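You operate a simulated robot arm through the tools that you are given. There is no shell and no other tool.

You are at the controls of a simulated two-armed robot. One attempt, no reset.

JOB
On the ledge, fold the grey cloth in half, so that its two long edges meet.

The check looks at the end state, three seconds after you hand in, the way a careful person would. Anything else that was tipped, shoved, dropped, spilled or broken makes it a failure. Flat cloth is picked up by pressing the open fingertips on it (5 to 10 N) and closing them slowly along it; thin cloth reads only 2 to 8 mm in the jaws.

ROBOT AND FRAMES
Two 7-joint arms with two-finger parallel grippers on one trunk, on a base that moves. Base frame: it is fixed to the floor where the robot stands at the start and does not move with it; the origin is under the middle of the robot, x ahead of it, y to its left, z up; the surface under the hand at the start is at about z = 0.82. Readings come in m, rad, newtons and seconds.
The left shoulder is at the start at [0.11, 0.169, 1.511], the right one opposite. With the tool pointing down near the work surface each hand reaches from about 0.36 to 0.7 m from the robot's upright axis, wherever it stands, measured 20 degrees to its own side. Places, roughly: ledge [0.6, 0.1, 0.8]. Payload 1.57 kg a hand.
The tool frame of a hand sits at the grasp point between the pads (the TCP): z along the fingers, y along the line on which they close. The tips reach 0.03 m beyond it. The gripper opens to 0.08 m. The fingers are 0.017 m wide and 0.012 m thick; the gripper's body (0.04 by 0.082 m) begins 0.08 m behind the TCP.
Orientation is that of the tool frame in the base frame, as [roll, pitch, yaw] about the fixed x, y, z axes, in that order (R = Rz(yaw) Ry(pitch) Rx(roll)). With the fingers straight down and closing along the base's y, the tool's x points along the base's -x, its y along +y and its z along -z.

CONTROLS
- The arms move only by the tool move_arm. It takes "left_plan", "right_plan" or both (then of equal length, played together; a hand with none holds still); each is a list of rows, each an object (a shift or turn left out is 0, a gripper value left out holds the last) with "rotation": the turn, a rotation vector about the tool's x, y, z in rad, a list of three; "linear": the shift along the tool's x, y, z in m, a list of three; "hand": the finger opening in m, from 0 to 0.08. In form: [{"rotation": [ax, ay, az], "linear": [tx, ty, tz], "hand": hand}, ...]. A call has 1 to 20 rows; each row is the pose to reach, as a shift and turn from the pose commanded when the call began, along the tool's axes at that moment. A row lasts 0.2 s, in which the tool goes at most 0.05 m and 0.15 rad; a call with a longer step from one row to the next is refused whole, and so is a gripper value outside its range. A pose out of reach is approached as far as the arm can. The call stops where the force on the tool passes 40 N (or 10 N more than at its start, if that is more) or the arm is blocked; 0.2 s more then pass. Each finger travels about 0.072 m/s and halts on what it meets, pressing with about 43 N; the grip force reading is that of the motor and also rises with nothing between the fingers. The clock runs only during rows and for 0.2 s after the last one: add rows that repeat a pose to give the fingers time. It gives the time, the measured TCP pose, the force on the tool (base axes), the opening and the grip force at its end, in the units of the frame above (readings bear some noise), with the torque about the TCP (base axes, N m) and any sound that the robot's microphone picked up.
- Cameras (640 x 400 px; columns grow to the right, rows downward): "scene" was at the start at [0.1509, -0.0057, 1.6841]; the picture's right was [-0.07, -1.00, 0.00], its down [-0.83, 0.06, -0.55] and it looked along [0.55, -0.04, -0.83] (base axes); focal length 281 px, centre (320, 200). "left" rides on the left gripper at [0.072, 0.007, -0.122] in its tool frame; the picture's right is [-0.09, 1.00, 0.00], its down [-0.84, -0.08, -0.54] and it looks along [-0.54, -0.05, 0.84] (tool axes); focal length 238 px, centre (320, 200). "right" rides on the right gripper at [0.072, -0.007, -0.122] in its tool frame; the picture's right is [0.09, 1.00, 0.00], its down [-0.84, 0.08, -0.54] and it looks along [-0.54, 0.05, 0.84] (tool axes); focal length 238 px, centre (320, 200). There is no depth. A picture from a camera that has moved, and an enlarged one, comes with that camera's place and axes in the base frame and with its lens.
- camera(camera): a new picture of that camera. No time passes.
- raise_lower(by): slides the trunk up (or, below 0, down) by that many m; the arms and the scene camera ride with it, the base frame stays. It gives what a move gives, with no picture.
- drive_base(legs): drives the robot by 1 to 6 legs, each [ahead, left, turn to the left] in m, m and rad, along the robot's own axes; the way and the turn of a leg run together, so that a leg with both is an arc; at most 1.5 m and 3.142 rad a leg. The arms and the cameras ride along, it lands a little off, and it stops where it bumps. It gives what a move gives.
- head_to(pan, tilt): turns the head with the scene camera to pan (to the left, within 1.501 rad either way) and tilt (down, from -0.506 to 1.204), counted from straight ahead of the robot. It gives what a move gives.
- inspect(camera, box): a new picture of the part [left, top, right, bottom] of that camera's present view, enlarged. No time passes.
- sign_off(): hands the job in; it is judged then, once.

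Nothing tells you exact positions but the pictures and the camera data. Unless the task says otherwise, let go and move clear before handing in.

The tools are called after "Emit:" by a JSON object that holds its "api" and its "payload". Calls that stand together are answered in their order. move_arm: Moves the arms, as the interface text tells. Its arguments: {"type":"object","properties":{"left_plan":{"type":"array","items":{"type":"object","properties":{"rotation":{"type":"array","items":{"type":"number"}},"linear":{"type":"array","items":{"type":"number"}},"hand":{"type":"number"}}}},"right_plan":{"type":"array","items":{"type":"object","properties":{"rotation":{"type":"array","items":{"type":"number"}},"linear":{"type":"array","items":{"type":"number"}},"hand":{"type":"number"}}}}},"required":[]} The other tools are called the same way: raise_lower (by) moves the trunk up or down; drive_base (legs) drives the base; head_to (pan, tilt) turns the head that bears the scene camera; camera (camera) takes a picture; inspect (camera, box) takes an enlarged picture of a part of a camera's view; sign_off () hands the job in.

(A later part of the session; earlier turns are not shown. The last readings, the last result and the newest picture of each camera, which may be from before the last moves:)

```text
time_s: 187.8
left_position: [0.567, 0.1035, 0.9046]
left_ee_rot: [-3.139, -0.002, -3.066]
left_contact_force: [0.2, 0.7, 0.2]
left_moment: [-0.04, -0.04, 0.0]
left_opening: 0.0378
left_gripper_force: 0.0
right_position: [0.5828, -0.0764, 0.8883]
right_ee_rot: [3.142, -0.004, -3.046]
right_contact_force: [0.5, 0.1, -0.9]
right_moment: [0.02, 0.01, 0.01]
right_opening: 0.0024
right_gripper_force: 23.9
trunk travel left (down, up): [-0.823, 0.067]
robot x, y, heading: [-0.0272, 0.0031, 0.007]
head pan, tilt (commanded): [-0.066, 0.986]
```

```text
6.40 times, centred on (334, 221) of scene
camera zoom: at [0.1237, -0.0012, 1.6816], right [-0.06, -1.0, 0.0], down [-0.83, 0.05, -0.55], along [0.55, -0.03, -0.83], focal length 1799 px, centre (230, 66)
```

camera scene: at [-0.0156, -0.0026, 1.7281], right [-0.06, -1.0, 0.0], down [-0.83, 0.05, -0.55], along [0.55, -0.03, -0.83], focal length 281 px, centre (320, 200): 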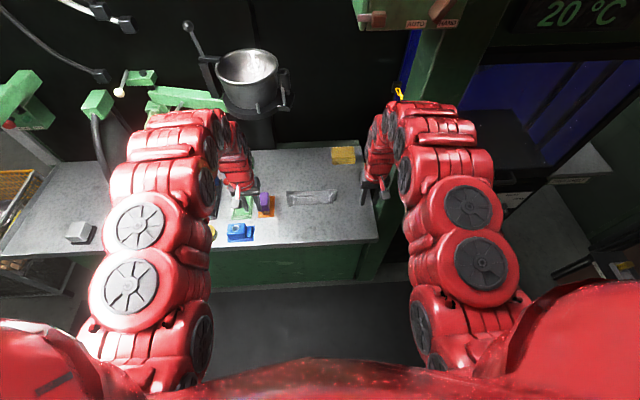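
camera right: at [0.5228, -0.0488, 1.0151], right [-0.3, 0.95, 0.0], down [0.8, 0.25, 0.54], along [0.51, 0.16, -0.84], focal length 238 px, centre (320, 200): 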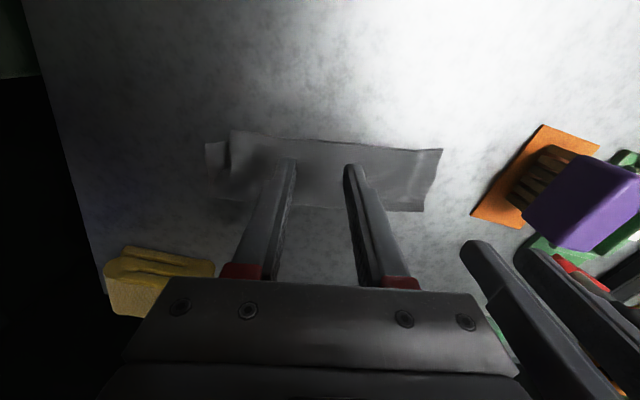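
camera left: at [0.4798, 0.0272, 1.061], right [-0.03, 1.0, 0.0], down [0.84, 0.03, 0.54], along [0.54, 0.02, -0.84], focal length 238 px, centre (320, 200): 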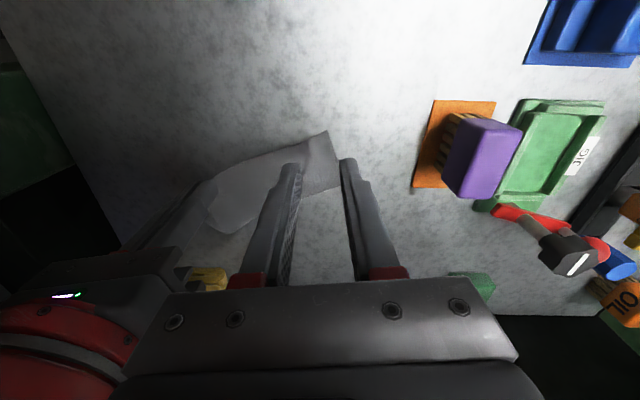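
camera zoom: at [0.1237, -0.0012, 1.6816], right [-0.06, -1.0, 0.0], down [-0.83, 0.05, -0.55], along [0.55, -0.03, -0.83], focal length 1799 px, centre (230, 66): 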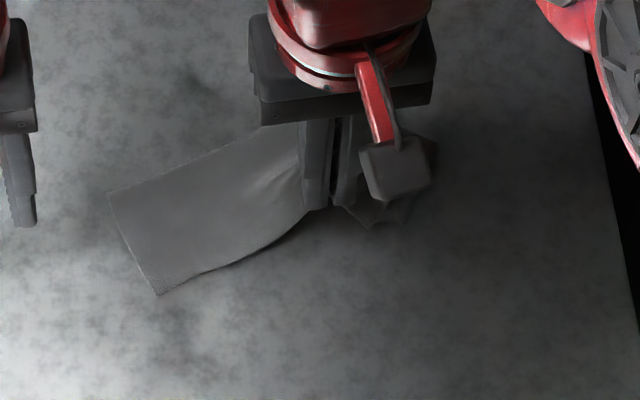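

Both layers came up again, so their edges do coincide at this point. I use the chance: lifting higher so the right end hangs free will let anything folded under drop out.

Emit:
{"api": "move_arm", "payload": {"right_plan": [{"linear": [-0.002, 0.003, -0.01]}, {"linear": [-0.004, 0.006, -0.02]}, {"linear": [-0.006, 0.009, -0.03]}, {"linear": [-0.006, 0.012, -0.04]}, {"linear": [-0.006, 0.015, -0.05]}, {"linear": [-0.006, 0.015, -0.05]}, {"linear": [-0.006, 0.015, -0.05]}, {"linear": [-0.006, 0.015, -0.05]}]}}

Emit:
{"api": "inspect", "payload": {"camera": "right", "box": [160, 70, 480, 270]}}

Emit:
{"api": "inspect", "payload": {"camera": "left", "box": [0, 80, 320, 280]}}

Emit:
{"api": "inspect", "payload": {"camera": "scene", "box": [284, 190, 384, 252]}}

```text
time_s: 189.6
left_position: [0.5677, 0.1043, 0.906]
left_ee_rot: [-3.14, -0.001, -3.066]
left_contact_force: [0.1, 0.4, -0.3]
left_moment: [0.0, 0.0, 0.0]
left_opening: 0.0381
left_gripper_force: 0.0
right_position: [0.5861, -0.0622, 0.9386]
right_ee_rot: [-3.141, -0.002, -3.047]
right_contact_force: [-0.8, 0.3, 0.1]
right_moment: [0.01, -0.01, -0.03]
right_opening: 0.0027
right_gripper_force: 24.7
trunk travel left (down, up): [-0.823, 0.067]
robot x, y, heading: [-0.0278, 0.0016, 0.009]
head pan, tilt (commanded): [-0.066, 0.986]
```

```text
2.00 times, centred on (320, 170) of right
camera zoom: at [0.5175, -0.0763, 1.0598], right [-0.19, 0.98, 0.0], down [0.83, 0.16, 0.54], along [0.53, 0.1, -0.84], focal length 477 px, centre (320, 260)
```

zoom: 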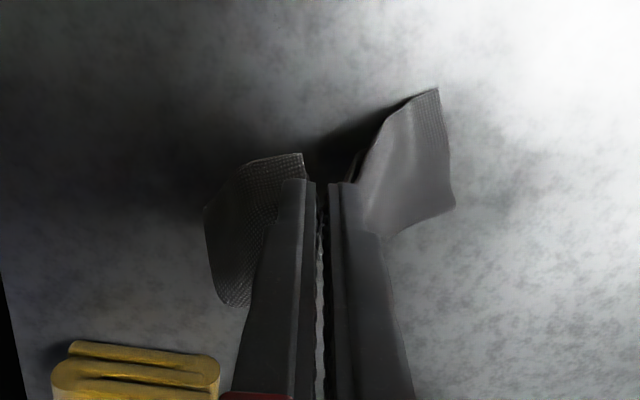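

```text
2.00 times, centred on (160, 180) of left
camera zoom: at [0.4958, 0.1038, 1.0269], right [0.01, 1.0, 0.0], down [0.84, -0.01, 0.54], along [0.54, -0.01, -0.84], focal length 477 px, centre (640, 240)
```

zoom: 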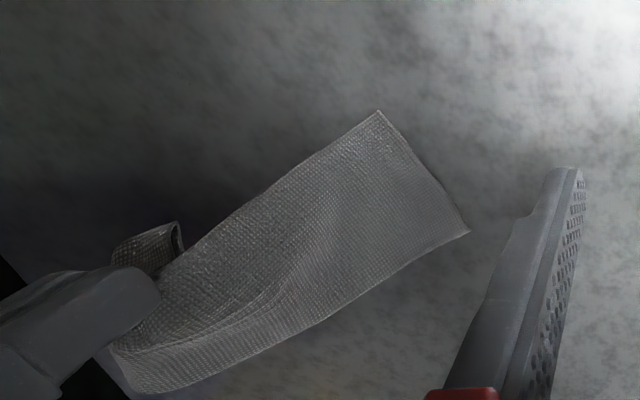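

```text
6.40 times, centred on (334, 221) of scene
camera zoom: at [0.1237, -0.0013, 1.6816], right [-0.06, -1.0, 0.0], down [-0.83, 0.05, -0.55], along [0.55, -0.03, -0.83], focal length 1799 px, centre (230, 66)
```

zoom: 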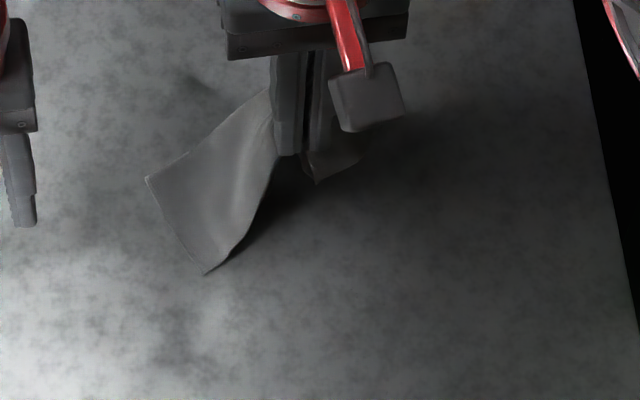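

Emit:
{"api": "inspect", "payload": {"camera": "left", "box": [40, 175, 120, 235]}}

Emit:
{"api": "inspect", "payload": {"camera": "right", "box": [250, 135, 330, 235]}}

Emit:
{"api": "inspect", "payload": {"camera": "scene", "box": [320, 200, 350, 225]}}

```text
6.67 times, centred on (80, 205) of left
camera zoom: at [0.4958, 0.1038, 1.0269], right [0.01, 1.0, 0.0], down [0.84, -0.01, 0.54], along [0.54, -0.01, -0.84], focal length 1589 px, centre (1920, 167)
```

zoom: 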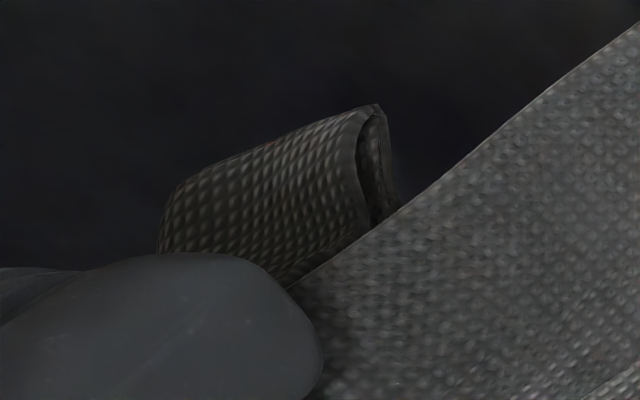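

```text
4.00 times, centred on (290, 185) of right
camera zoom: at [0.5175, -0.0763, 1.0598], right [-0.19, 0.98, 0.0], down [0.83, 0.16, 0.54], along [0.53, 0.1, -0.84], focal length 953 px, centre (440, 260)
```

zoom: 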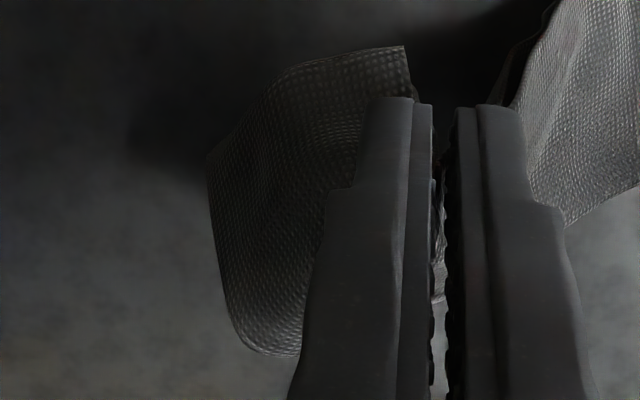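

```text
16.00 times, centred on (335, 212) of scene
camera zoom: at [0.1237, -0.0013, 1.6816], right [-0.06, -1.0, 0.0], down [-0.83, 0.05, -0.55], along [0.55, -0.03, -0.83], focal length 4498 px, centre (80, 0)
```

zoom: 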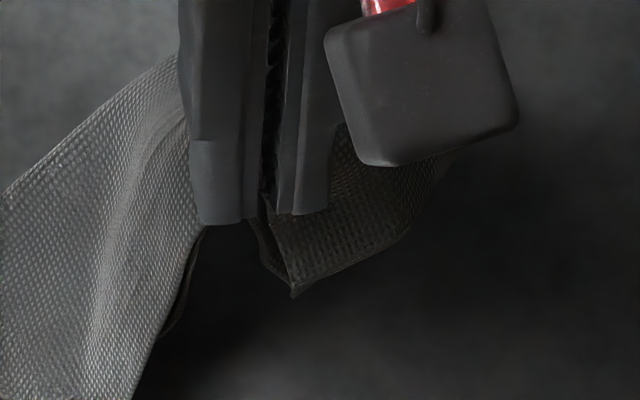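

Hanging free, the two right corners have come together and nothing is tucked any more. I lower it again, moving back along the cloth as it touches so that the right end lays itself out to the right.

Emit:
{"api": "move_arm", "payload": {"right_plan": [{"linear": [0, 0, 0.012]}, {"linear": [0, 0, 0.025]}, {"linear": [0, 0, 0.036]}, {"linear": [0.0016, 0.004, 0.042]}, {"linear": [0.0032, 0.008, 0.048]}, {"linear": [0.005, 0.0125, 0.054]}, {"linear": [0.0068, 0.017, 0.06]}, {"linear": [0.0085, 0.021, 0.066]}, {"linear": [0.01, 0.025, 0.072]}, {"linear": [0.0115, 0.029, 0.078]}, {"linear": [0.013, 0.0324, 0.082]}, {"linear": [0.013, 0.0324, 0.082]}]}}

Emit:
{"api": "inspect", "payload": {"camera": "right", "box": [160, 70, 480, 270]}}

Emit:
{"api": "inspect", "payload": {"camera": "left", "box": [0, 80, 320, 280]}}

Emit:
{"api": "inspect", "payload": {"camera": "scene", "box": [284, 190, 384, 252]}}

```text
time_s: 192.2
left_position: [0.567, 0.1043, 0.9057]
left_ee_rot: [-3.14, -0.003, -3.064]
left_contact_force: [-0.5, -0.6, -0.2]
left_moment: [0.04, -0.02, 0.03]
left_opening: 0.0381
left_gripper_force: 0.1
right_position: [0.5712, -0.0308, 0.8549]
right_ee_rot: [3.141, -0.005, -3.048]
right_contact_force: [0.3, -1.9, 4.7]
right_moment: [-0.02, -0.08, -0.05]
right_opening: 0.0024
right_gripper_force: 24.1
trunk travel left (down, up): [-0.823, 0.067]
robot x, y, heading: [-0.0253, 0.0036, 0.013]
head pan, tilt (commanded): [-0.066, 0.986]
```

```text
2.00 times, centred on (320, 170) of right
camera zoom: at [0.5011, -0.0453, 0.9769], right [-0.19, 0.98, 0.0], down [0.83, 0.16, 0.54], along [0.53, 0.1, -0.84], focal length 477 px, centre (320, 260)
```

zoom: 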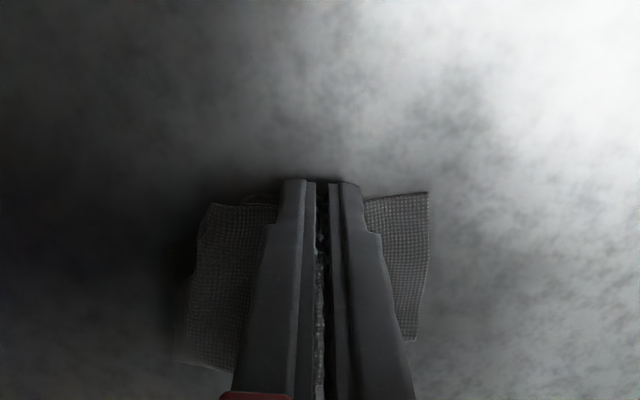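

```text
2.00 times, centred on (160, 180) of left
camera zoom: at [0.4954, 0.1038, 1.0271], right [0.01, 1.0, 0.0], down [0.84, -0.01, 0.54], along [0.54, -0.01, -0.84], focal length 477 px, centre (640, 240)
```

zoom: 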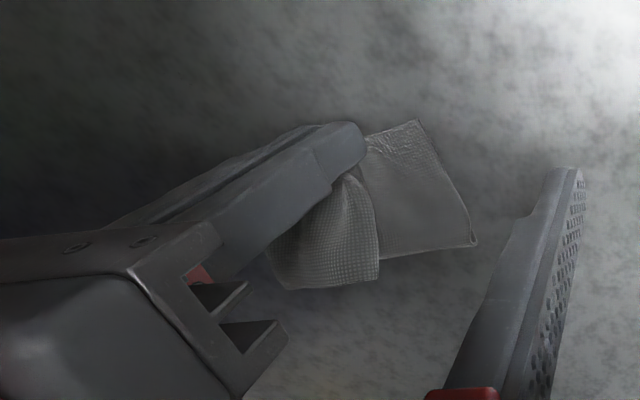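

```text
6.40 times, centred on (334, 221) of scene
camera zoom: at [0.1231, -0.0013, 1.6817], right [-0.06, -1.0, 0.0], down [-0.83, 0.05, -0.55], along [0.55, -0.03, -0.83], focal length 1799 px, centre (230, 66)
```

zoom: 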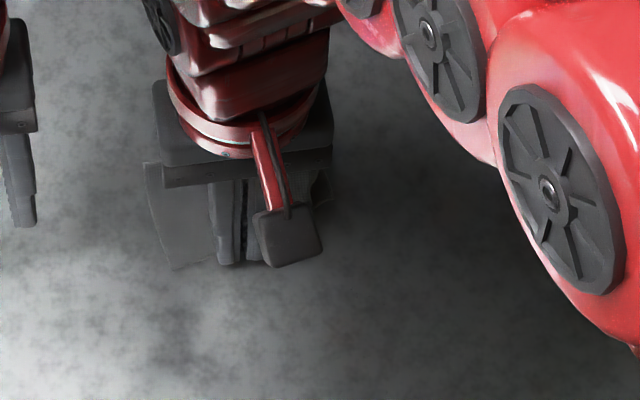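

The right end is laid out; the middle is bunched for now, as expected. I let go with the right hand, lift it away, and will then draw the left end out as before.

Emit:
{"api": "move_arm", "payload": {"right_plan": [{"hand": 0.006}, {"hand": 0.012}, {"hand": 0.018}, {"hand": 0.024}, {"hand": 0.03}, {"hand": 0.03}, {"linear": [0, 0, -0.005]}, {"linear": [0, 0, -0.015]}, {"linear": [0, 0, -0.035]}, {"linear": [0, -0.02, -0.05]}, {"linear": [0, -0.05, -0.05]}, {"linear": [0, -0.09, -0.05]}, {"linear": [0, -0.13, -0.05]}, {"linear": [0, -0.15, -0.05]}]}}

Emit:
{"api": "inspect", "payload": {"camera": "scene", "box": [284, 190, 384, 252]}}

Emit:
{"api": "inspect", "payload": {"camera": "left", "box": [0, 80, 320, 280]}}

Emit:
{"api": "inspect", "payload": {"camera": "right", "box": [320, 80, 640, 280]}}

```text
time_s: 195.2
left_position: [0.5673, 0.103, 0.9056]
left_ee_rot: [3.141, -0.002, -3.063]
left_contact_force: [-0.7, 0.0, -0.3]
left_moment: [0.0, 0.03, 0.0]
left_opening: 0.038
left_gripper_force: 0.1
right_position: [0.5859, -0.181, 0.9059]
right_ee_rot: [3.14, -0.003, -3.047]
right_contact_force: [-0.7, -1.3, -0.5]
right_moment: [0.0, 0.01, 0.03]
right_opening: 0.0299
right_gripper_force: 0.0
trunk travel left (down, up): [-0.823, 0.067]
robot x, y, heading: [-0.0279, 0.004, 0.012]
head pan, tilt (commanded): [-0.066, 0.986]
```

```text
6.40 times, centred on (334, 221) of scene
camera zoom: at [0.124, -0.0015, 1.6815], right [-0.06, -1.0, 0.0], down [-0.83, 0.05, -0.55], along [0.55, -0.03, -0.83], focal length 1799 px, centre (230, 66)
```

zoom: 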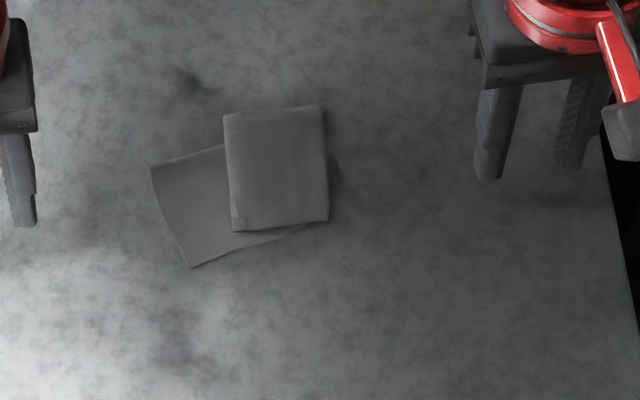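

```text
2.00 times, centred on (160, 180) of left
camera zoom: at [0.4959, 0.1038, 1.0268], right [0.01, 1.0, 0.0], down [0.84, -0.01, 0.54], along [0.54, -0.01, -0.84], focal length 477 px, centre (640, 240)
```

zoom: 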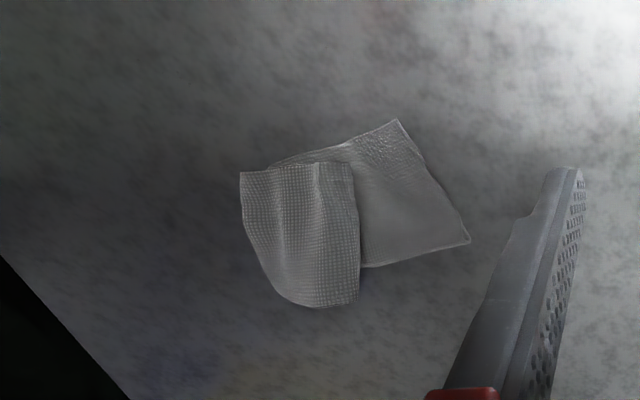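

```text
2.00 times, centred on (480, 180) of right
camera zoom: at [0.5163, -0.1939, 1.0278], right [-0.19, 0.98, 0.0], down [0.83, 0.16, 0.54], along [0.53, 0.1, -0.84], focal length 477 px, centre (0, 240)
```

zoom: 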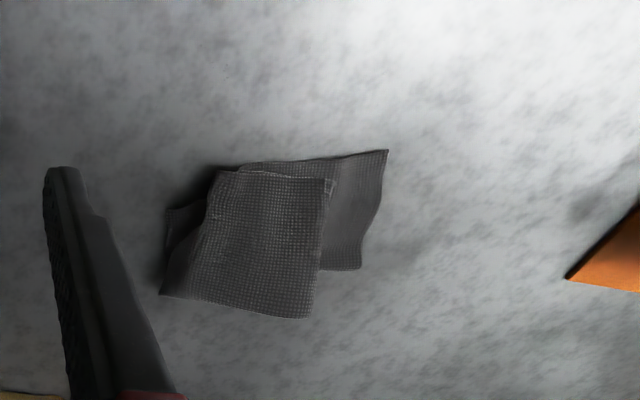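

Laying it down that way folded the right end over onto the rest. To open it again I take the left end of the folded strip, both layers together, and lift it so the flap falls open; first I turn the left hand a quarter turn so it can pinch across that end.

Emit:
{"api": "move_arm", "payload": {"left_plan": [{"linear": [-0.002, -0.011, 0], "rotation": [0, 0, 0.135], "hand": 0.032}, {"linear": [-0.004, -0.022, 0], "rotation": [0, 0, 0.27]}, {"linear": [-0.006, -0.034, 0], "rotation": [0, 0, 0.405]}, {"linear": [-0.009, -0.045, 0], "rotation": [0, 0, 0.54]}, {"linear": [-0.011, -0.056, 0], "rotation": [0, 0, 0.675]}, {"linear": [-0.013, -0.067, 0], "rotation": [0, 0, 0.81]}, {"linear": [-0.015, -0.078, 0], "rotation": [0, 0, 0.945]}, {"linear": [-0.017, -0.09, 0], "rotation": [0, 0, 1.08]}, {"linear": [-0.02, -0.101, 0], "rotation": [0, 0, 1.215]}, {"linear": [-0.0218, -0.112, 0], "rotation": [0, 0, 1.349]}, {"linear": [-0.0218, -0.112, 0.012], "rotation": [0, 0, 1.349]}, {"linear": [-0.0218, -0.112, 0.02], "rotation": [0, 0, 1.349]}, {"linear": [-0.0218, -0.112, 0.02], "rotation": [0, 0, 1.349]}]}}

Emit:
{"api": "camera", "payload": {"camera": "scene"}}

Emit:
{"api": "inspect", "payload": {"camera": "left", "box": [160, 60, 480, 260]}}

```text
time_s: 198.0
left_position: [0.5982, -0.0059, 0.8869]
left_ee_rot: [-3.139, 0.0, 1.87]
left_contact_force: [-0.2, 1.1, 0.2]
left_moment: [-0.03, 0.01, -0.01]
left_opening: 0.0319
left_gripper_force: 0.1
right_position: [0.5853, -0.1798, 0.9048]
right_ee_rot: [3.141, -0.004, -3.046]
right_contact_force: [0.9, 0.6, -0.6]
right_moment: [0.0, 0.07, -0.01]
right_opening: 0.0301
right_gripper_force: 0.1
trunk travel left (down, up): [-0.823, 0.067]
robot x, y, heading: [-0.0261, 0.0022, 0.009]
head pan, tilt (commanded): [-0.066, 0.986]
```

```text
taken
camera scene: at [0.1236, -0.0012, 1.6816], right [-0.06, -1.0, 0.0], down [-0.83, 0.05, -0.55], along [0.55, -0.03, -0.83], focal length 281 px, centre (320, 200)
```

scene: 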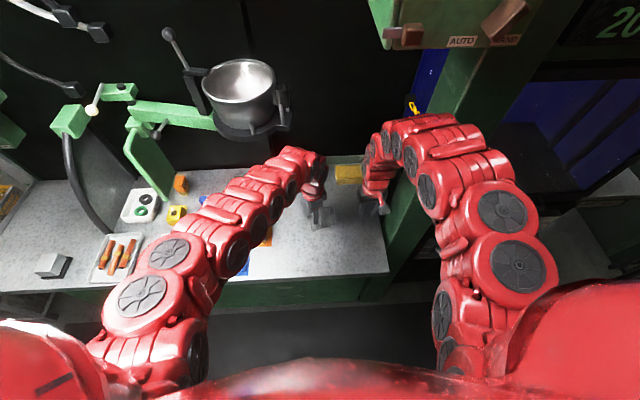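

```text
2.00 times, centred on (320, 160) of left
camera zoom: at [0.5838, 0.0644, 1.0066], right [0.98, 0.21, 0.0], down [0.17, -0.82, 0.54], along [0.11, -0.53, -0.84], focal length 477 px, centre (320, 280)
```

zoom: 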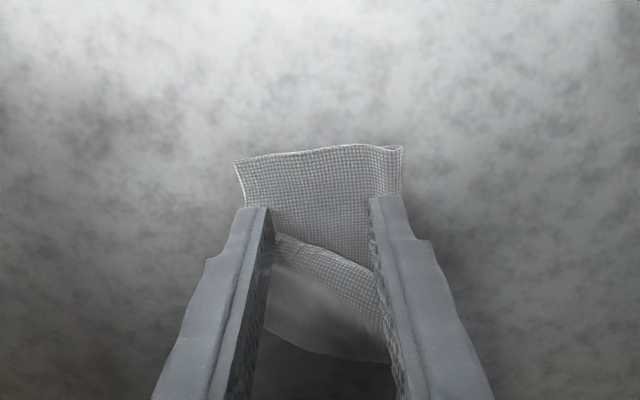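

The view along the cloth is very clear: the plain left end is right between the fingers, and the flap lies beyond it. I go down and press.

Emit:
{"api": "move_arm", "payload": {"left_plan": [{"linear": [0, 0, 0.012]}, {"linear": [0, 0, 0.024]}, {"linear": [0, 0, 0.031]}, {"linear": [0, 0, 0.0335]}, {"linear": [0, 0, 0.0335]}]}}

```text
time_s: 199.2
left_position: [0.5979, -0.0037, 0.8527]
left_ee_rot: [-3.141, -0.002, 1.868]
left_contact_force: [-0.2, 0.3, 2.7]
left_moment: [0.03, -0.04, -0.06]
left_opening: 0.032
left_gripper_force: 0.1
right_position: [0.5847, -0.1794, 0.9066]
right_ee_rot: [3.142, -0.003, -3.047]
right_contact_force: [-0.5, 0.9, -0.2]
right_moment: [-0.02, -0.02, 0.0]
right_opening: 0.0299
right_gripper_force: 0.1
trunk travel left (down, up): [-0.823, 0.067]
robot x, y, heading: [-0.0294, 0.0039, 0.008]
head pan, tilt (commanded): [-0.066, 0.986]
```

Emit:
{"api": "move_arm", "payload": {"left_plan": [{"linear": [0, 0, 0.0006]}, {"linear": [0, 0, 0.001]}, {"linear": [0, 0, 0.001], "hand": 0.03}, {"linear": [0, 0, 0.001], "hand": 0.028}, {"linear": [0, 0, 0.001], "hand": 0.026}, {"linear": [0, 0, 0.001], "hand": 0.024}, {"linear": [0, 0, 0.001], "hand": 0.022}, {"linear": [0, 0, 0.001], "hand": 0.02}, {"linear": [0, 0, 0.001], "hand": 0.018}, {"linear": [0, 0, 0.001], "hand": 0.016}]}}

Emit:
{"api": "inspect", "payload": {"camera": "left", "box": [160, 60, 480, 260]}}

```text
time_s: 201.4
left_position: [0.5969, -0.0048, 0.8517]
left_ee_rot: [3.142, 0.001, 1.87]
left_contact_force: [0.5, -0.3, 15.7]
left_moment: [0.06, -0.11, 0.01]
left_opening: 0.0167
left_gripper_force: 0.9
right_position: [0.5839, -0.1794, 0.9074]
right_ee_rot: [-3.141, 0.001, -3.049]
right_contact_force: [0.1, -0.3, -0.4]
right_moment: [0.03, 0.01, 0.01]
right_opening: 0.03
right_gripper_force: 0.0
trunk travel left (down, up): [-0.823, 0.067]
robot x, y, heading: [-0.0274, 0.0045, 0.015]
head pan, tilt (commanded): [-0.066, 0.986]
```

```text
2.00 times, centred on (320, 160) of left
camera zoom: at [0.5828, 0.0644, 0.973], right [0.98, 0.21, 0.0], down [0.17, -0.82, 0.54], along [0.11, -0.53, -0.84], focal length 477 px, centre (320, 280)
```

zoom: 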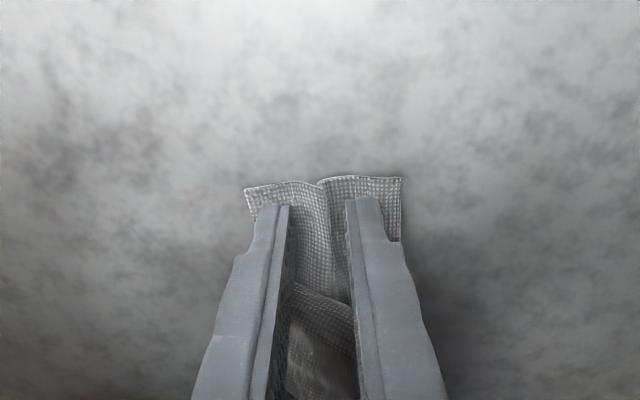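

Emit:
{"api": "move_arm", "payload": {"left_plan": [{"hand": 0.014}, {"hand": 0.012}, {"hand": 0.01}, {"hand": 0.008}, {"hand": 0.006}, {"hand": 0.004}, {"hand": 0.002}, {"hand": 0.0}, {"hand": 0.0}, {"hand": 0.0}]}}

Emit:
{"api": "inspect", "payload": {"camera": "left", "box": [160, 60, 480, 260]}}

```text
time_s: 203.6
left_position: [0.598, -0.0058, 0.852]
left_ee_rot: [3.141, 0.002, 1.871]
left_contact_force: [-2.5, -1.7, 16.5]
left_moment: [0.03, 0.02, -0.01]
left_opening: 0.0034
left_gripper_force: 24.8
right_position: [0.5849, -0.1798, 0.9065]
right_ee_rot: [3.14, -0.002, -3.048]
right_contact_force: [-0.4, 0.0, -0.4]
right_moment: [-0.01, 0.04, -0.03]
right_opening: 0.03
right_gripper_force: 0.1
trunk travel left (down, up): [-0.823, 0.067]
robot x, y, heading: [-0.0289, 0.0019, 0.011]
head pan, tilt (commanded): [-0.066, 0.986]
```

```text
2.00 times, centred on (320, 160) of left
camera zoom: at [0.5823, 0.0643, 0.9731], right [0.98, 0.21, 0.0], down [0.17, -0.82, 0.54], along [0.11, -0.53, -0.84], focal length 477 px, centre (320, 280)
```

zoom: 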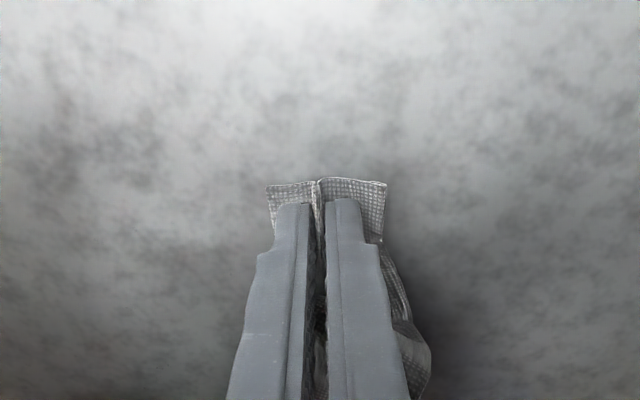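

Both layers are held at the left end (3.4 mm). I lift it 5 cm while moving a little to the right, over the fold.

Emit:
{"api": "move_arm", "payload": {"left_plan": [{"linear": [-0.003, -0.001, -0.01]}, {"linear": [-0.006, -0.002, -0.02]}, {"linear": [-0.01, -0.003, -0.03]}, {"linear": [-0.014, -0.004, -0.04]}, {"linear": [-0.019, -0.006, -0.05]}, {"linear": [-0.019, -0.006, -0.05]}]}}

Emit:
{"api": "raise_lower", "payload": {"by": 0.064}}

Emit:
{"api": "inspect", "payload": {"camera": "left", "box": [160, 60, 480, 260]}}

Emit:
{"api": "inspect", "payload": {"camera": "right", "box": [320, 60, 640, 260]}}

Emit:
{"api": "inspect", "payload": {"camera": "scene", "box": [280, 180, 380, 242]}}

```text
time_s: 205.0
left_position: [0.5977, -0.0246, 0.9012]
left_ee_rot: [-3.138, -0.001, 1.871]
left_contact_force: [-0.8, -0.2, -0.4]
left_moment: [0.0, -0.04, -0.01]
left_opening: 0.0036
left_gripper_force: 24.3
right_position: [0.5859, -0.1806, 0.9059]
right_ee_rot: [-3.141, -0.006, -3.048]
right_contact_force: [-0.3, -0.5, -0.3]
right_moment: [-0.05, -0.01, 0.02]
right_opening: 0.0297
right_gripper_force: 0.1
trunk travel left (down, up): [-0.823, 0.067]
robot x, y, heading: [-0.022, 0.0025, 0.005]
head pan, tilt (commanded): [-0.066, 0.986]
```

```text
time_s: 206.1
left_position: [0.598, -0.0256, 0.9647]
left_ee_rot: [-3.141, -0.001, 1.87]
left_contact_force: [0.1, 0.6, -0.4]
left_moment: [0.02, -0.03, 0.0]
left_opening: 0.0036
left_gripper_force: 24.4
right_position: [0.5856, -0.1796, 0.9698]
right_ee_rot: [-3.141, -0.004, -3.049]
right_contact_force: [0.1, -0.7, -0.1]
right_moment: [-0.03, 0.0, 0.0]
right_opening: 0.0297
right_gripper_force: 0.0
trunk travel left (down, up): [-0.887, 0.003]
robot x, y, heading: [-0.0255, 0.0016, 0.009]
head pan, tilt (commanded): [-0.066, 0.986]
```

```text
2.00 times, centred on (320, 160) of left
camera zoom: at [0.5833, 0.0441, 1.0862], right [0.98, 0.21, 0.0], down [0.17, -0.82, 0.54], along [0.11, -0.53, -0.84], focal length 477 px, centre (320, 280)
```

zoom: 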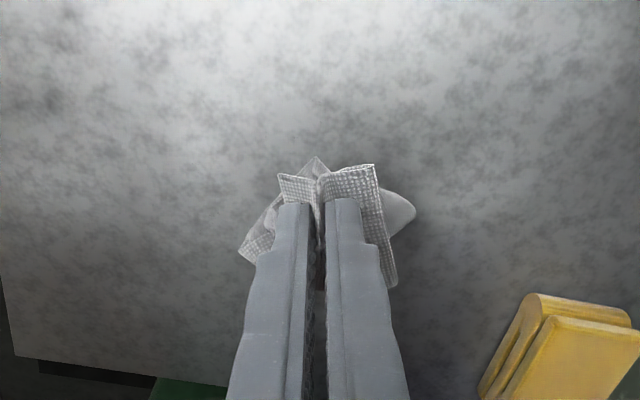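

```text
2.00 times, centred on (480, 160) of right
camera zoom: at [0.5164, -0.1934, 1.0919], right [-0.19, 0.98, 0.0], down [0.83, 0.16, 0.54], along [0.53, 0.1, -0.84], focal length 477 px, centre (0, 280)
```

zoom: 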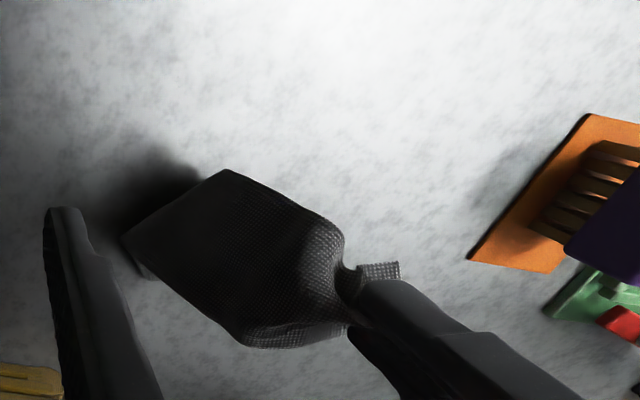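

```text
6.40 times, centred on (330, 211) of scene
camera zoom: at [0.124, -0.0012, 1.7455], right [-0.06, -1.0, 0.0], down [-0.83, 0.05, -0.55], along [0.55, -0.03, -0.83], focal length 1799 px, centre (256, 130)
```

zoom: 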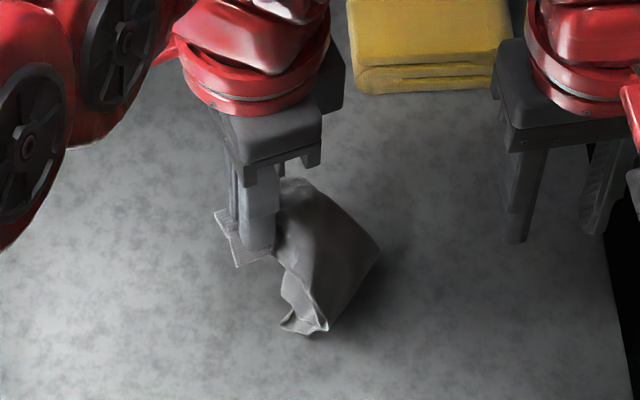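

The strip hangs from its left end and the flap has dropped open. Now I lay it down again, moving left while lowering so that it trails out to the right.

Emit:
{"api": "move_arm", "payload": {"left_plan": [{"linear": [0.0096, 0.0029, 0.005]}, {"linear": [0.0191, 0.0059, 0.011]}, {"linear": [0.0287, 0.0088, 0.018]}, {"linear": [0.0382, 0.0118, 0.026]}, {"linear": [0.0478, 0.0147, 0.035]}, {"linear": [0.0478, 0.0147, 0.035]}]}}

Emit:
{"api": "inspect", "payload": {"camera": "left", "box": [160, 60, 480, 260]}}

Emit:
{"api": "inspect", "payload": {"camera": "right", "box": [320, 60, 640, 260]}}

Emit:
{"api": "inspect", "payload": {"camera": "scene", "box": [280, 180, 380, 242]}}

```text
time_s: 207.5
left_position: [0.597, 0.0253, 0.9307]
left_ee_rot: [-3.139, -0.002, 1.869]
left_contact_force: [-0.4, -0.2, -0.5]
left_moment: [0.0, -0.02, -0.01]
left_opening: 0.0035
left_gripper_force: 23.9
right_position: [0.5855, -0.1798, 0.9697]
right_ee_rot: [-3.14, -0.002, -3.047]
right_contact_force: [-0.3, -0.4, 0.2]
right_moment: [-0.01, -0.04, 0.02]
right_opening: 0.0299
right_gripper_force: 0.1
trunk travel left (down, up): [-0.887, 0.003]
robot x, y, heading: [-0.0288, 0.0021, 0.007]
head pan, tilt (commanded): [-0.066, 0.986]
```

```text
2.00 times, centred on (320, 160) of left
camera zoom: at [0.5835, 0.0945, 1.0511], right [0.98, 0.21, 0.0], down [0.17, -0.82, 0.54], along [0.11, -0.53, -0.84], focal length 477 px, centre (320, 280)
```

zoom: 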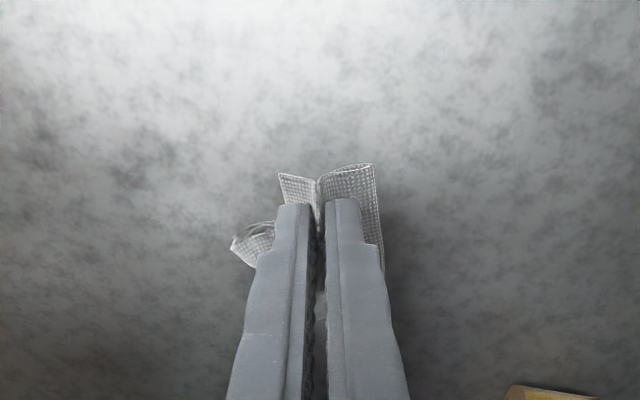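

```text
2.00 times, centred on (480, 160) of right
camera zoom: at [0.5162, -0.1935, 1.0921], right [-0.19, 0.98, 0.0], down [0.83, 0.16, 0.54], along [0.53, 0.1, -0.84], focal length 477 px, centre (0, 280)
```

zoom: 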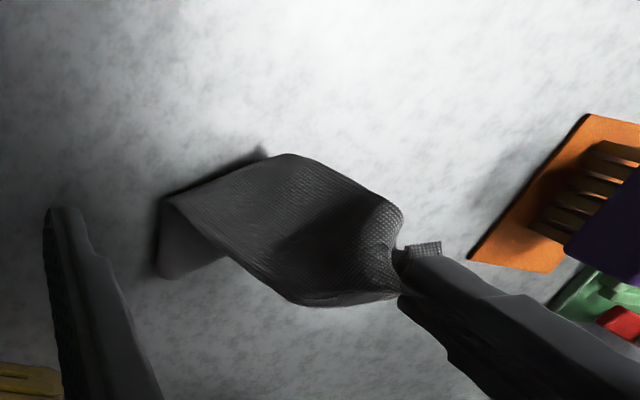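

```text
6.40 times, centred on (330, 211) of scene
camera zoom: at [0.1237, -0.0015, 1.7456], right [-0.06, -1.0, 0.0], down [-0.83, 0.05, -0.55], along [0.55, -0.03, -0.83], focal length 1799 px, centre (256, 130)
```

zoom: 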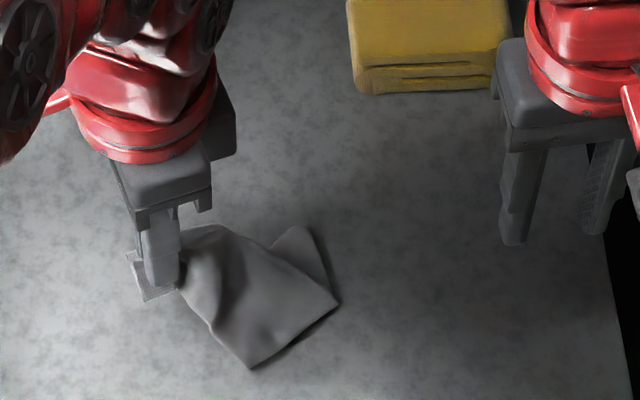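

The end is still doubled under. I lift the held end higher, to about 19 cm, so that the whole strip hangs free and opens out.

Emit:
{"api": "move_arm", "payload": {"left_plan": [{"linear": [-0.002, -0.003, -0.014]}, {"linear": [-0.004, -0.006, -0.028]}, {"linear": [-0.006, -0.01, -0.042]}, {"linear": [-0.008, -0.014, -0.056]}, {"linear": [-0.01, -0.018, -0.07]}, {"linear": [-0.012, -0.022, -0.084]}, {"linear": [-0.0132, -0.025, -0.098]}, {"linear": [-0.0132, -0.025, -0.11]}, {"linear": [-0.0132, -0.025, -0.11]}, {"linear": [-0.0132, -0.025, -0.11]}, {"linear": [-0.0132, -0.025, -0.11]}, {"linear": [-0.0132, -0.025, -0.11]}]}}

Emit:
{"api": "camera", "payload": {"camera": "scene"}}

Emit:
{"api": "inspect", "payload": {"camera": "right", "box": [320, 60, 640, 260]}}

Emit:
{"api": "inspect", "payload": {"camera": "scene", "box": [270, 150, 390, 225]}}

```text
time_s: 210.1
left_position: [0.5784, 0.0061, 1.0405]
left_ee_rot: [-3.139, 0.001, 1.871]
left_contact_force: [0.1, 0.8, -0.8]
left_moment: [0.0, -0.02, 0.02]
left_opening: 0.0033
left_gripper_force: 24.7
right_position: [0.5859, -0.1801, 0.9696]
right_ee_rot: [-3.141, -0.003, -3.048]
right_contact_force: [0.1, 0.0, 0.2]
right_moment: [0.01, 0.02, 0.01]
right_opening: 0.03
right_gripper_force: 0.0
trunk travel left (down, up): [-0.887, 0.003]
robot x, y, heading: [-0.0293, 0.0023, 0.009]
head pan, tilt (commanded): [-0.066, 0.986]
```

```text
taken
camera scene: at [0.1239, -0.0013, 1.7456], right [-0.06, -1.0, 0.0], down [-0.83, 0.05, -0.55], along [0.55, -0.03, -0.83], focal length 281 px, centre (320, 200)
```

scene: 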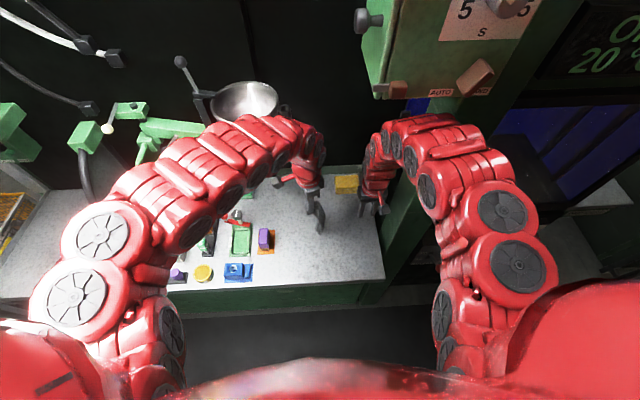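

```text
2.00 times, centred on (480, 160) of right
camera zoom: at [0.5163, -0.1934, 1.092], right [-0.19, 0.98, 0.0], down [0.83, 0.16, 0.54], along [0.53, 0.1, -0.84], focal length 477 px, centre (0, 280)
```

zoom: 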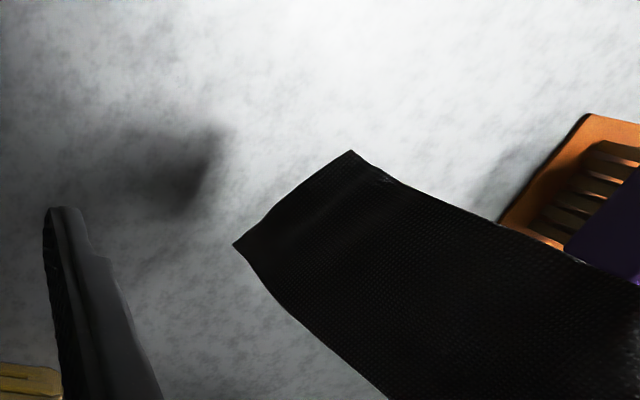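

```text
5.33 times, centred on (330, 188) of scene
camera zoom: at [0.1239, -0.0013, 1.7456], right [-0.06, -1.0, 0.0], down [-0.83, 0.05, -0.55], along [0.55, -0.03, -0.83], focal length 1499 px, centre (267, 267)
```

zoom: 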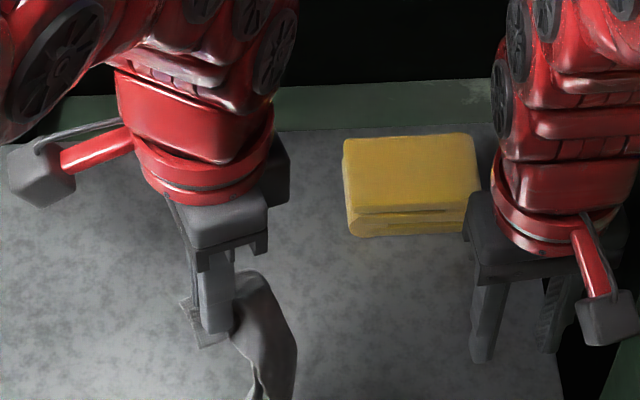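

Hanging, the strip is straight and fully open. I bring it over to the right, with the right hand drawn back out of the way, so there is room to lay it out to the left.

Emit:
{"api": "move_arm", "payload": {"left_plan": [{"linear": [0, 0, 0]}, {"linear": [-0.012, -0.004, 0]}, {"linear": [-0.026, -0.008, 0]}, {"linear": [-0.04, -0.012, 0]}, {"linear": [-0.054, -0.017, 0]}, {"linear": [-0.068, -0.021, 0]}, {"linear": [-0.081, -0.025, 0]}, {"linear": [-0.081, -0.025, 0]}, {"linear": [-0.081, -0.025, 0]}, {"linear": [-0.081, -0.025, 0]}], "right_plan": [{"linear": [0.02, 0, 0]}, {"linear": [0.04, -0.01, 0]}, {"linear": [0.06, -0.02, 0]}, {"linear": [0.08, -0.03, 0]}, {"linear": [0.08, -0.04, 0]}, {"linear": [0.08, -0.04, 0]}, {"linear": [0.08, -0.04, 0]}, {"linear": [0.08, -0.04, 0]}, {"linear": [0.08, -0.04, 0]}, {"linear": [0.08, -0.04, 0]}]}}

Emit:
{"api": "camera", "payload": {"camera": "right"}}

Emit:
{"api": "camera", "payload": {"camera": "left"}}

Emit:
{"api": "inspect", "payload": {"camera": "scene", "box": [290, 150, 410, 225]}}

```text
time_s: 212.3
left_position: [0.5763, -0.0785, 1.04]
left_ee_rot: [-3.14, 0.001, 1.872]
left_contact_force: [0.6, 0.5, -0.3]
left_moment: [-0.03, -0.01, -0.03]
left_opening: 0.0035
left_gripper_force: 24.5
right_position: [0.5285, -0.214, 0.9706]
right_ee_rot: [-3.141, -0.006, -3.048]
right_contact_force: [-0.8, 0.1, -0.5]
right_moment: [-0.02, 0.0, 0.03]
right_opening: 0.0298
right_gripper_force: 0.0
right hand out of reach, approached as far as the arm can: row 3, 4, 5, 6, 7, 8, 9, 10
trunk travel left (down, up): [-0.887, 0.003]
robot x, y, heading: [-0.0303, 0.0022, 0.008]
head pan, tilt (commanded): [-0.066, 0.986]
```

```text
taken
camera right: at [0.4601, -0.2282, 1.0928], right [-0.19, 0.98, 0.0], down [0.83, 0.16, 0.54], along [0.53, 0.1, -0.84], focal length 238 px, centre (320, 200)
```

right: 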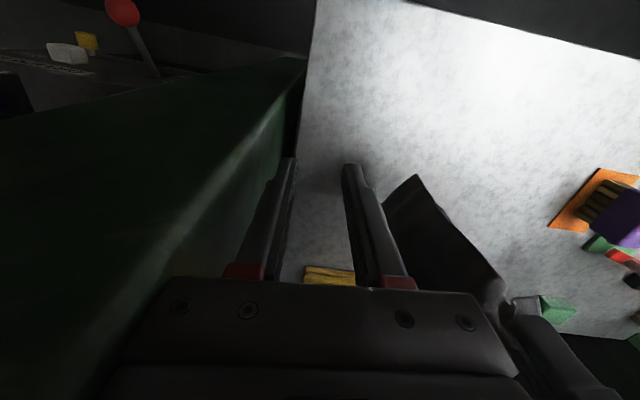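

```text
taken
camera left: at [0.5632, -0.0101, 1.1614], right [0.98, 0.21, 0.0], down [0.17, -0.82, 0.54], along [0.11, -0.53, -0.84], focal length 238 px, centre (320, 200)
```

left: 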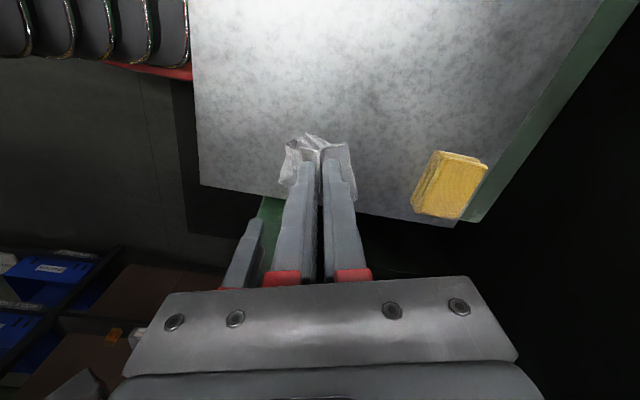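

```text
5.33 times, centred on (350, 188) of scene
camera zoom: at [0.1237, -0.0017, 1.7456], right [-0.06, -1.0, 0.0], down [-0.83, 0.05, -0.55], along [0.55, -0.03, -0.83], focal length 1499 px, centre (160, 267)
```

zoom: 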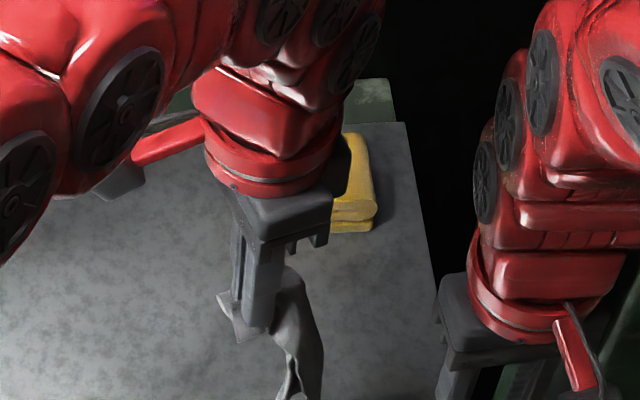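

Emit:
{"api": "move_arm", "payload": {"left_plan": [{"linear": [0, 0, 0.012]}, {"linear": [0.0038, 0.0012, 0.024]}, {"linear": [0.0096, 0.0029, 0.036]}, {"linear": [0.0172, 0.0053, 0.048]}, {"linear": [0.0258, 0.008, 0.06]}, {"linear": [0.0344, 0.0106, 0.072]}, {"linear": [0.044, 0.0135, 0.084]}, {"linear": [0.0535, 0.0165, 0.096]}, {"linear": [0.0631, 0.0194, 0.108]}, {"linear": [0.0688, 0.0212, 0.114]}, {"linear": [0.0688, 0.0212, 0.114]}]}}

Emit:
{"api": "inspect", "payload": {"camera": "left", "box": [160, 60, 480, 260]}}

Emit:
{"api": "inspect", "payload": {"camera": "right", "box": [320, 60, 640, 260]}}

Emit:
{"api": "inspect", "payload": {"camera": "scene", "box": [280, 170, 400, 245]}}

```text
time_s: 214.7
left_position: [0.5777, -0.0073, 0.9259]
left_ee_rot: [-3.141, 0.0, 1.868]
left_contact_force: [0.1, -0.5, 0.6]
left_moment: [-0.02, -0.01, 0.0]
left_opening: 0.0035
left_gripper_force: 24.2
right_position: [0.5284, -0.2144, 0.9713]
right_ee_rot: [-3.141, -0.008, -3.047]
right_contact_force: [0.8, 0.1, -0.1]
right_moment: [0.01, 0.0, 0.0]
right_opening: 0.0298
right_gripper_force: 0.0
trunk travel left (down, up): [-0.887, 0.003]
robot x, y, heading: [-0.0256, 0.0026, 0.006]
head pan, tilt (commanded): [-0.066, 0.986]
```

```text
2.00 times, centred on (320, 160) of left
camera zoom: at [0.5629, 0.0617, 1.0467], right [0.98, 0.21, 0.0], down [0.17, -0.82, 0.54], along [0.11, -0.53, -0.84], focal length 477 px, centre (320, 280)
```

zoom: 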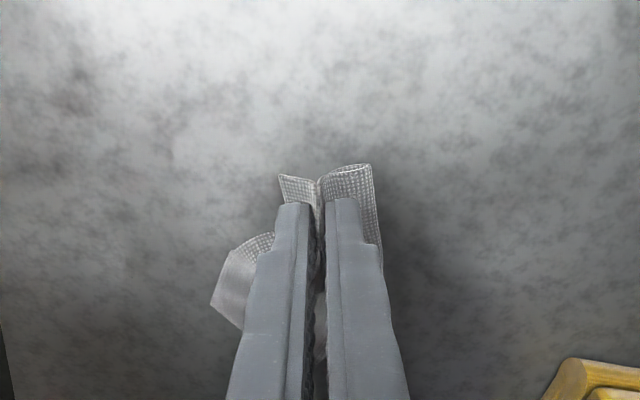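

```text
2.00 times, centred on (480, 160) of right
camera zoom: at [0.4601, -0.2279, 1.0928], right [-0.19, 0.98, 0.0], down [0.83, 0.16, 0.54], along [0.53, 0.1, -0.84], focal length 477 px, centre (0, 280)
```

zoom: 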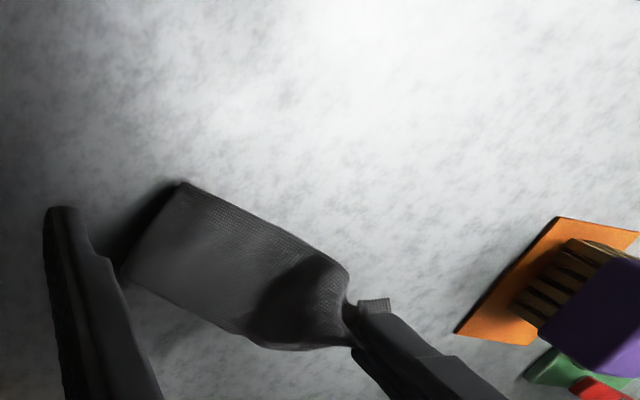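

```text
5.33 times, centred on (340, 208) of scene
camera zoom: at [0.1237, -0.0013, 1.7456], right [-0.06, -1.0, 0.0], down [-0.83, 0.05, -0.55], along [0.55, -0.03, -0.83], focal length 1499 px, centre (213, 160)
```

zoom: 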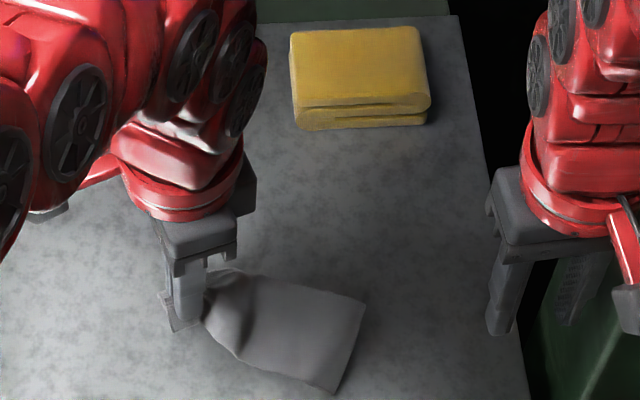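

That laid out beautifully: one straight strip running to the right. I finish lowering while moving left.

Emit:
{"api": "move_arm", "payload": {"left_plan": [{"linear": [0.008, 0.0025, 0.006]}, {"linear": [0.017, 0.0052, 0.013]}, {"linear": [0.026, 0.008, 0.02]}, {"linear": [0.035, 0.0108, 0.027]}, {"linear": [0.044, 0.0135, 0.034]}, {"linear": [0.0497, 0.0153, 0.04]}, {"linear": [0.0497, 0.0153, 0.04]}]}}

Emit:
{"api": "raise_lower", "payload": {"by": -0.026}}

Emit:
{"api": "inspect", "payload": {"camera": "left", "box": [160, 60, 480, 260]}}

Emit:
{"api": "inspect", "payload": {"camera": "right", "box": [320, 60, 640, 260]}}

Emit:
{"api": "inspect", "payload": {"camera": "scene", "box": [280, 180, 400, 255]}}

```text
time_s: 216.3
left_position: [0.5778, 0.0449, 0.8857]
left_ee_rot: [-3.14, 0.0, 1.87]
left_contact_force: [0.3, 0.3, 0.1]
left_moment: [0.0, -0.03, -0.02]
left_opening: 0.0032
left_gripper_force: 24.9
right_position: [0.5291, -0.2148, 0.9701]
right_ee_rot: [3.141, -0.006, -3.047]
right_contact_force: [0.9, 0.0, 0.1]
right_moment: [-0.01, 0.01, -0.03]
right_opening: 0.0297
right_gripper_force: 0.0
trunk travel left (down, up): [-0.887, 0.003]
robot x, y, heading: [-0.0298, 0.0026, 0.015]
head pan, tilt (commanded): [-0.066, 0.986]
```

```text
time_s: 217.0
left_position: [0.5773, 0.044, 0.861]
left_ee_rot: [-3.14, 0.0, 1.871]
left_contact_force: [-0.5, 0.4, 0.2]
left_moment: [-0.04, -0.03, 0.02]
left_opening: 0.0031
left_gripper_force: 24.6
right_position: [0.5279, -0.2143, 0.9443]
right_ee_rot: [3.141, -0.007, -3.047]
right_contact_force: [-0.3, 0.4, 0.2]
right_moment: [0.0, -0.02, 0.0]
right_opening: 0.0303
right_gripper_force: 0.1
trunk travel left (down, up): [-0.861, 0.029]
robot x, y, heading: [-0.025, -0.0002, 0.011]
head pan, tilt (commanded): [-0.066, 0.986]
```

```text
2.00 times, centred on (320, 160) of left
camera zoom: at [0.5628, 0.1138, 0.9818], right [0.98, 0.21, 0.0], down [0.17, -0.82, 0.54], along [0.11, -0.53, -0.84], focal length 477 px, centre (320, 280)
```

zoom: 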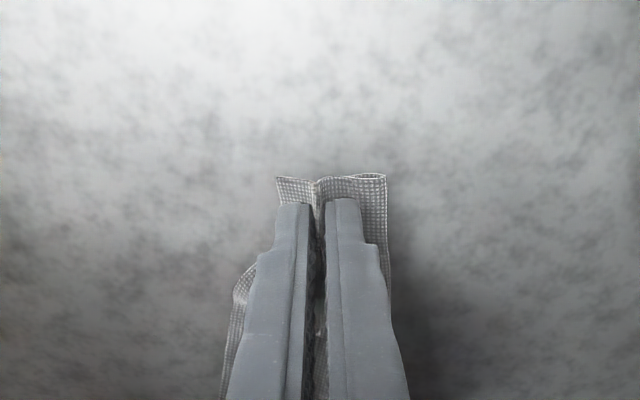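

```text
2.00 times, centred on (480, 160) of right
camera zoom: at [0.46, -0.2279, 1.0669], right [-0.19, 0.98, 0.0], down [0.83, 0.16, 0.54], along [0.53, 0.1, -0.84], focal length 477 px, centre (0, 280)
```

zoom: 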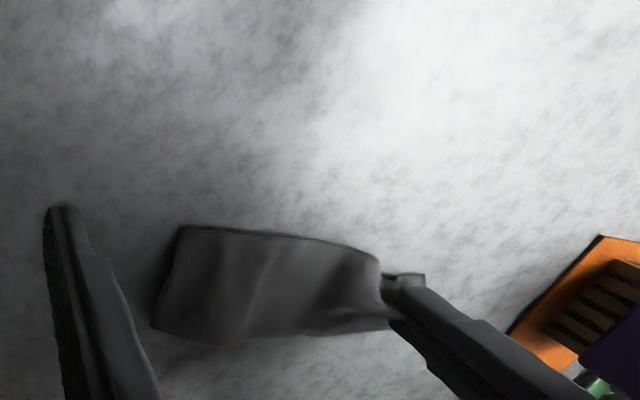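

```text
5.33 times, centred on (340, 218) of scene
camera zoom: at [0.1234, -0.0012, 1.7196], right [-0.06, -1.0, 0.0], down [-0.83, 0.05, -0.55], along [0.55, -0.03, -0.83], focal length 1499 px, centre (213, 107)
```

zoom: 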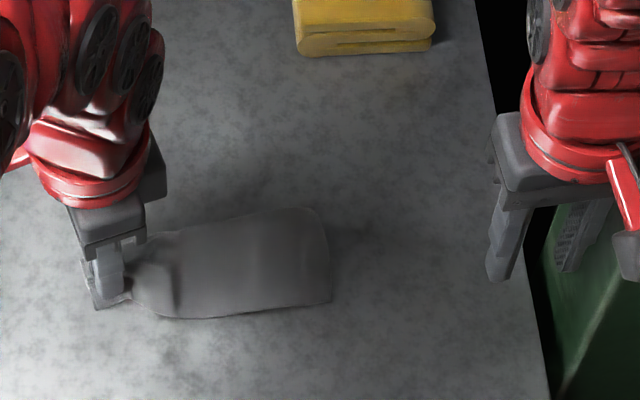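

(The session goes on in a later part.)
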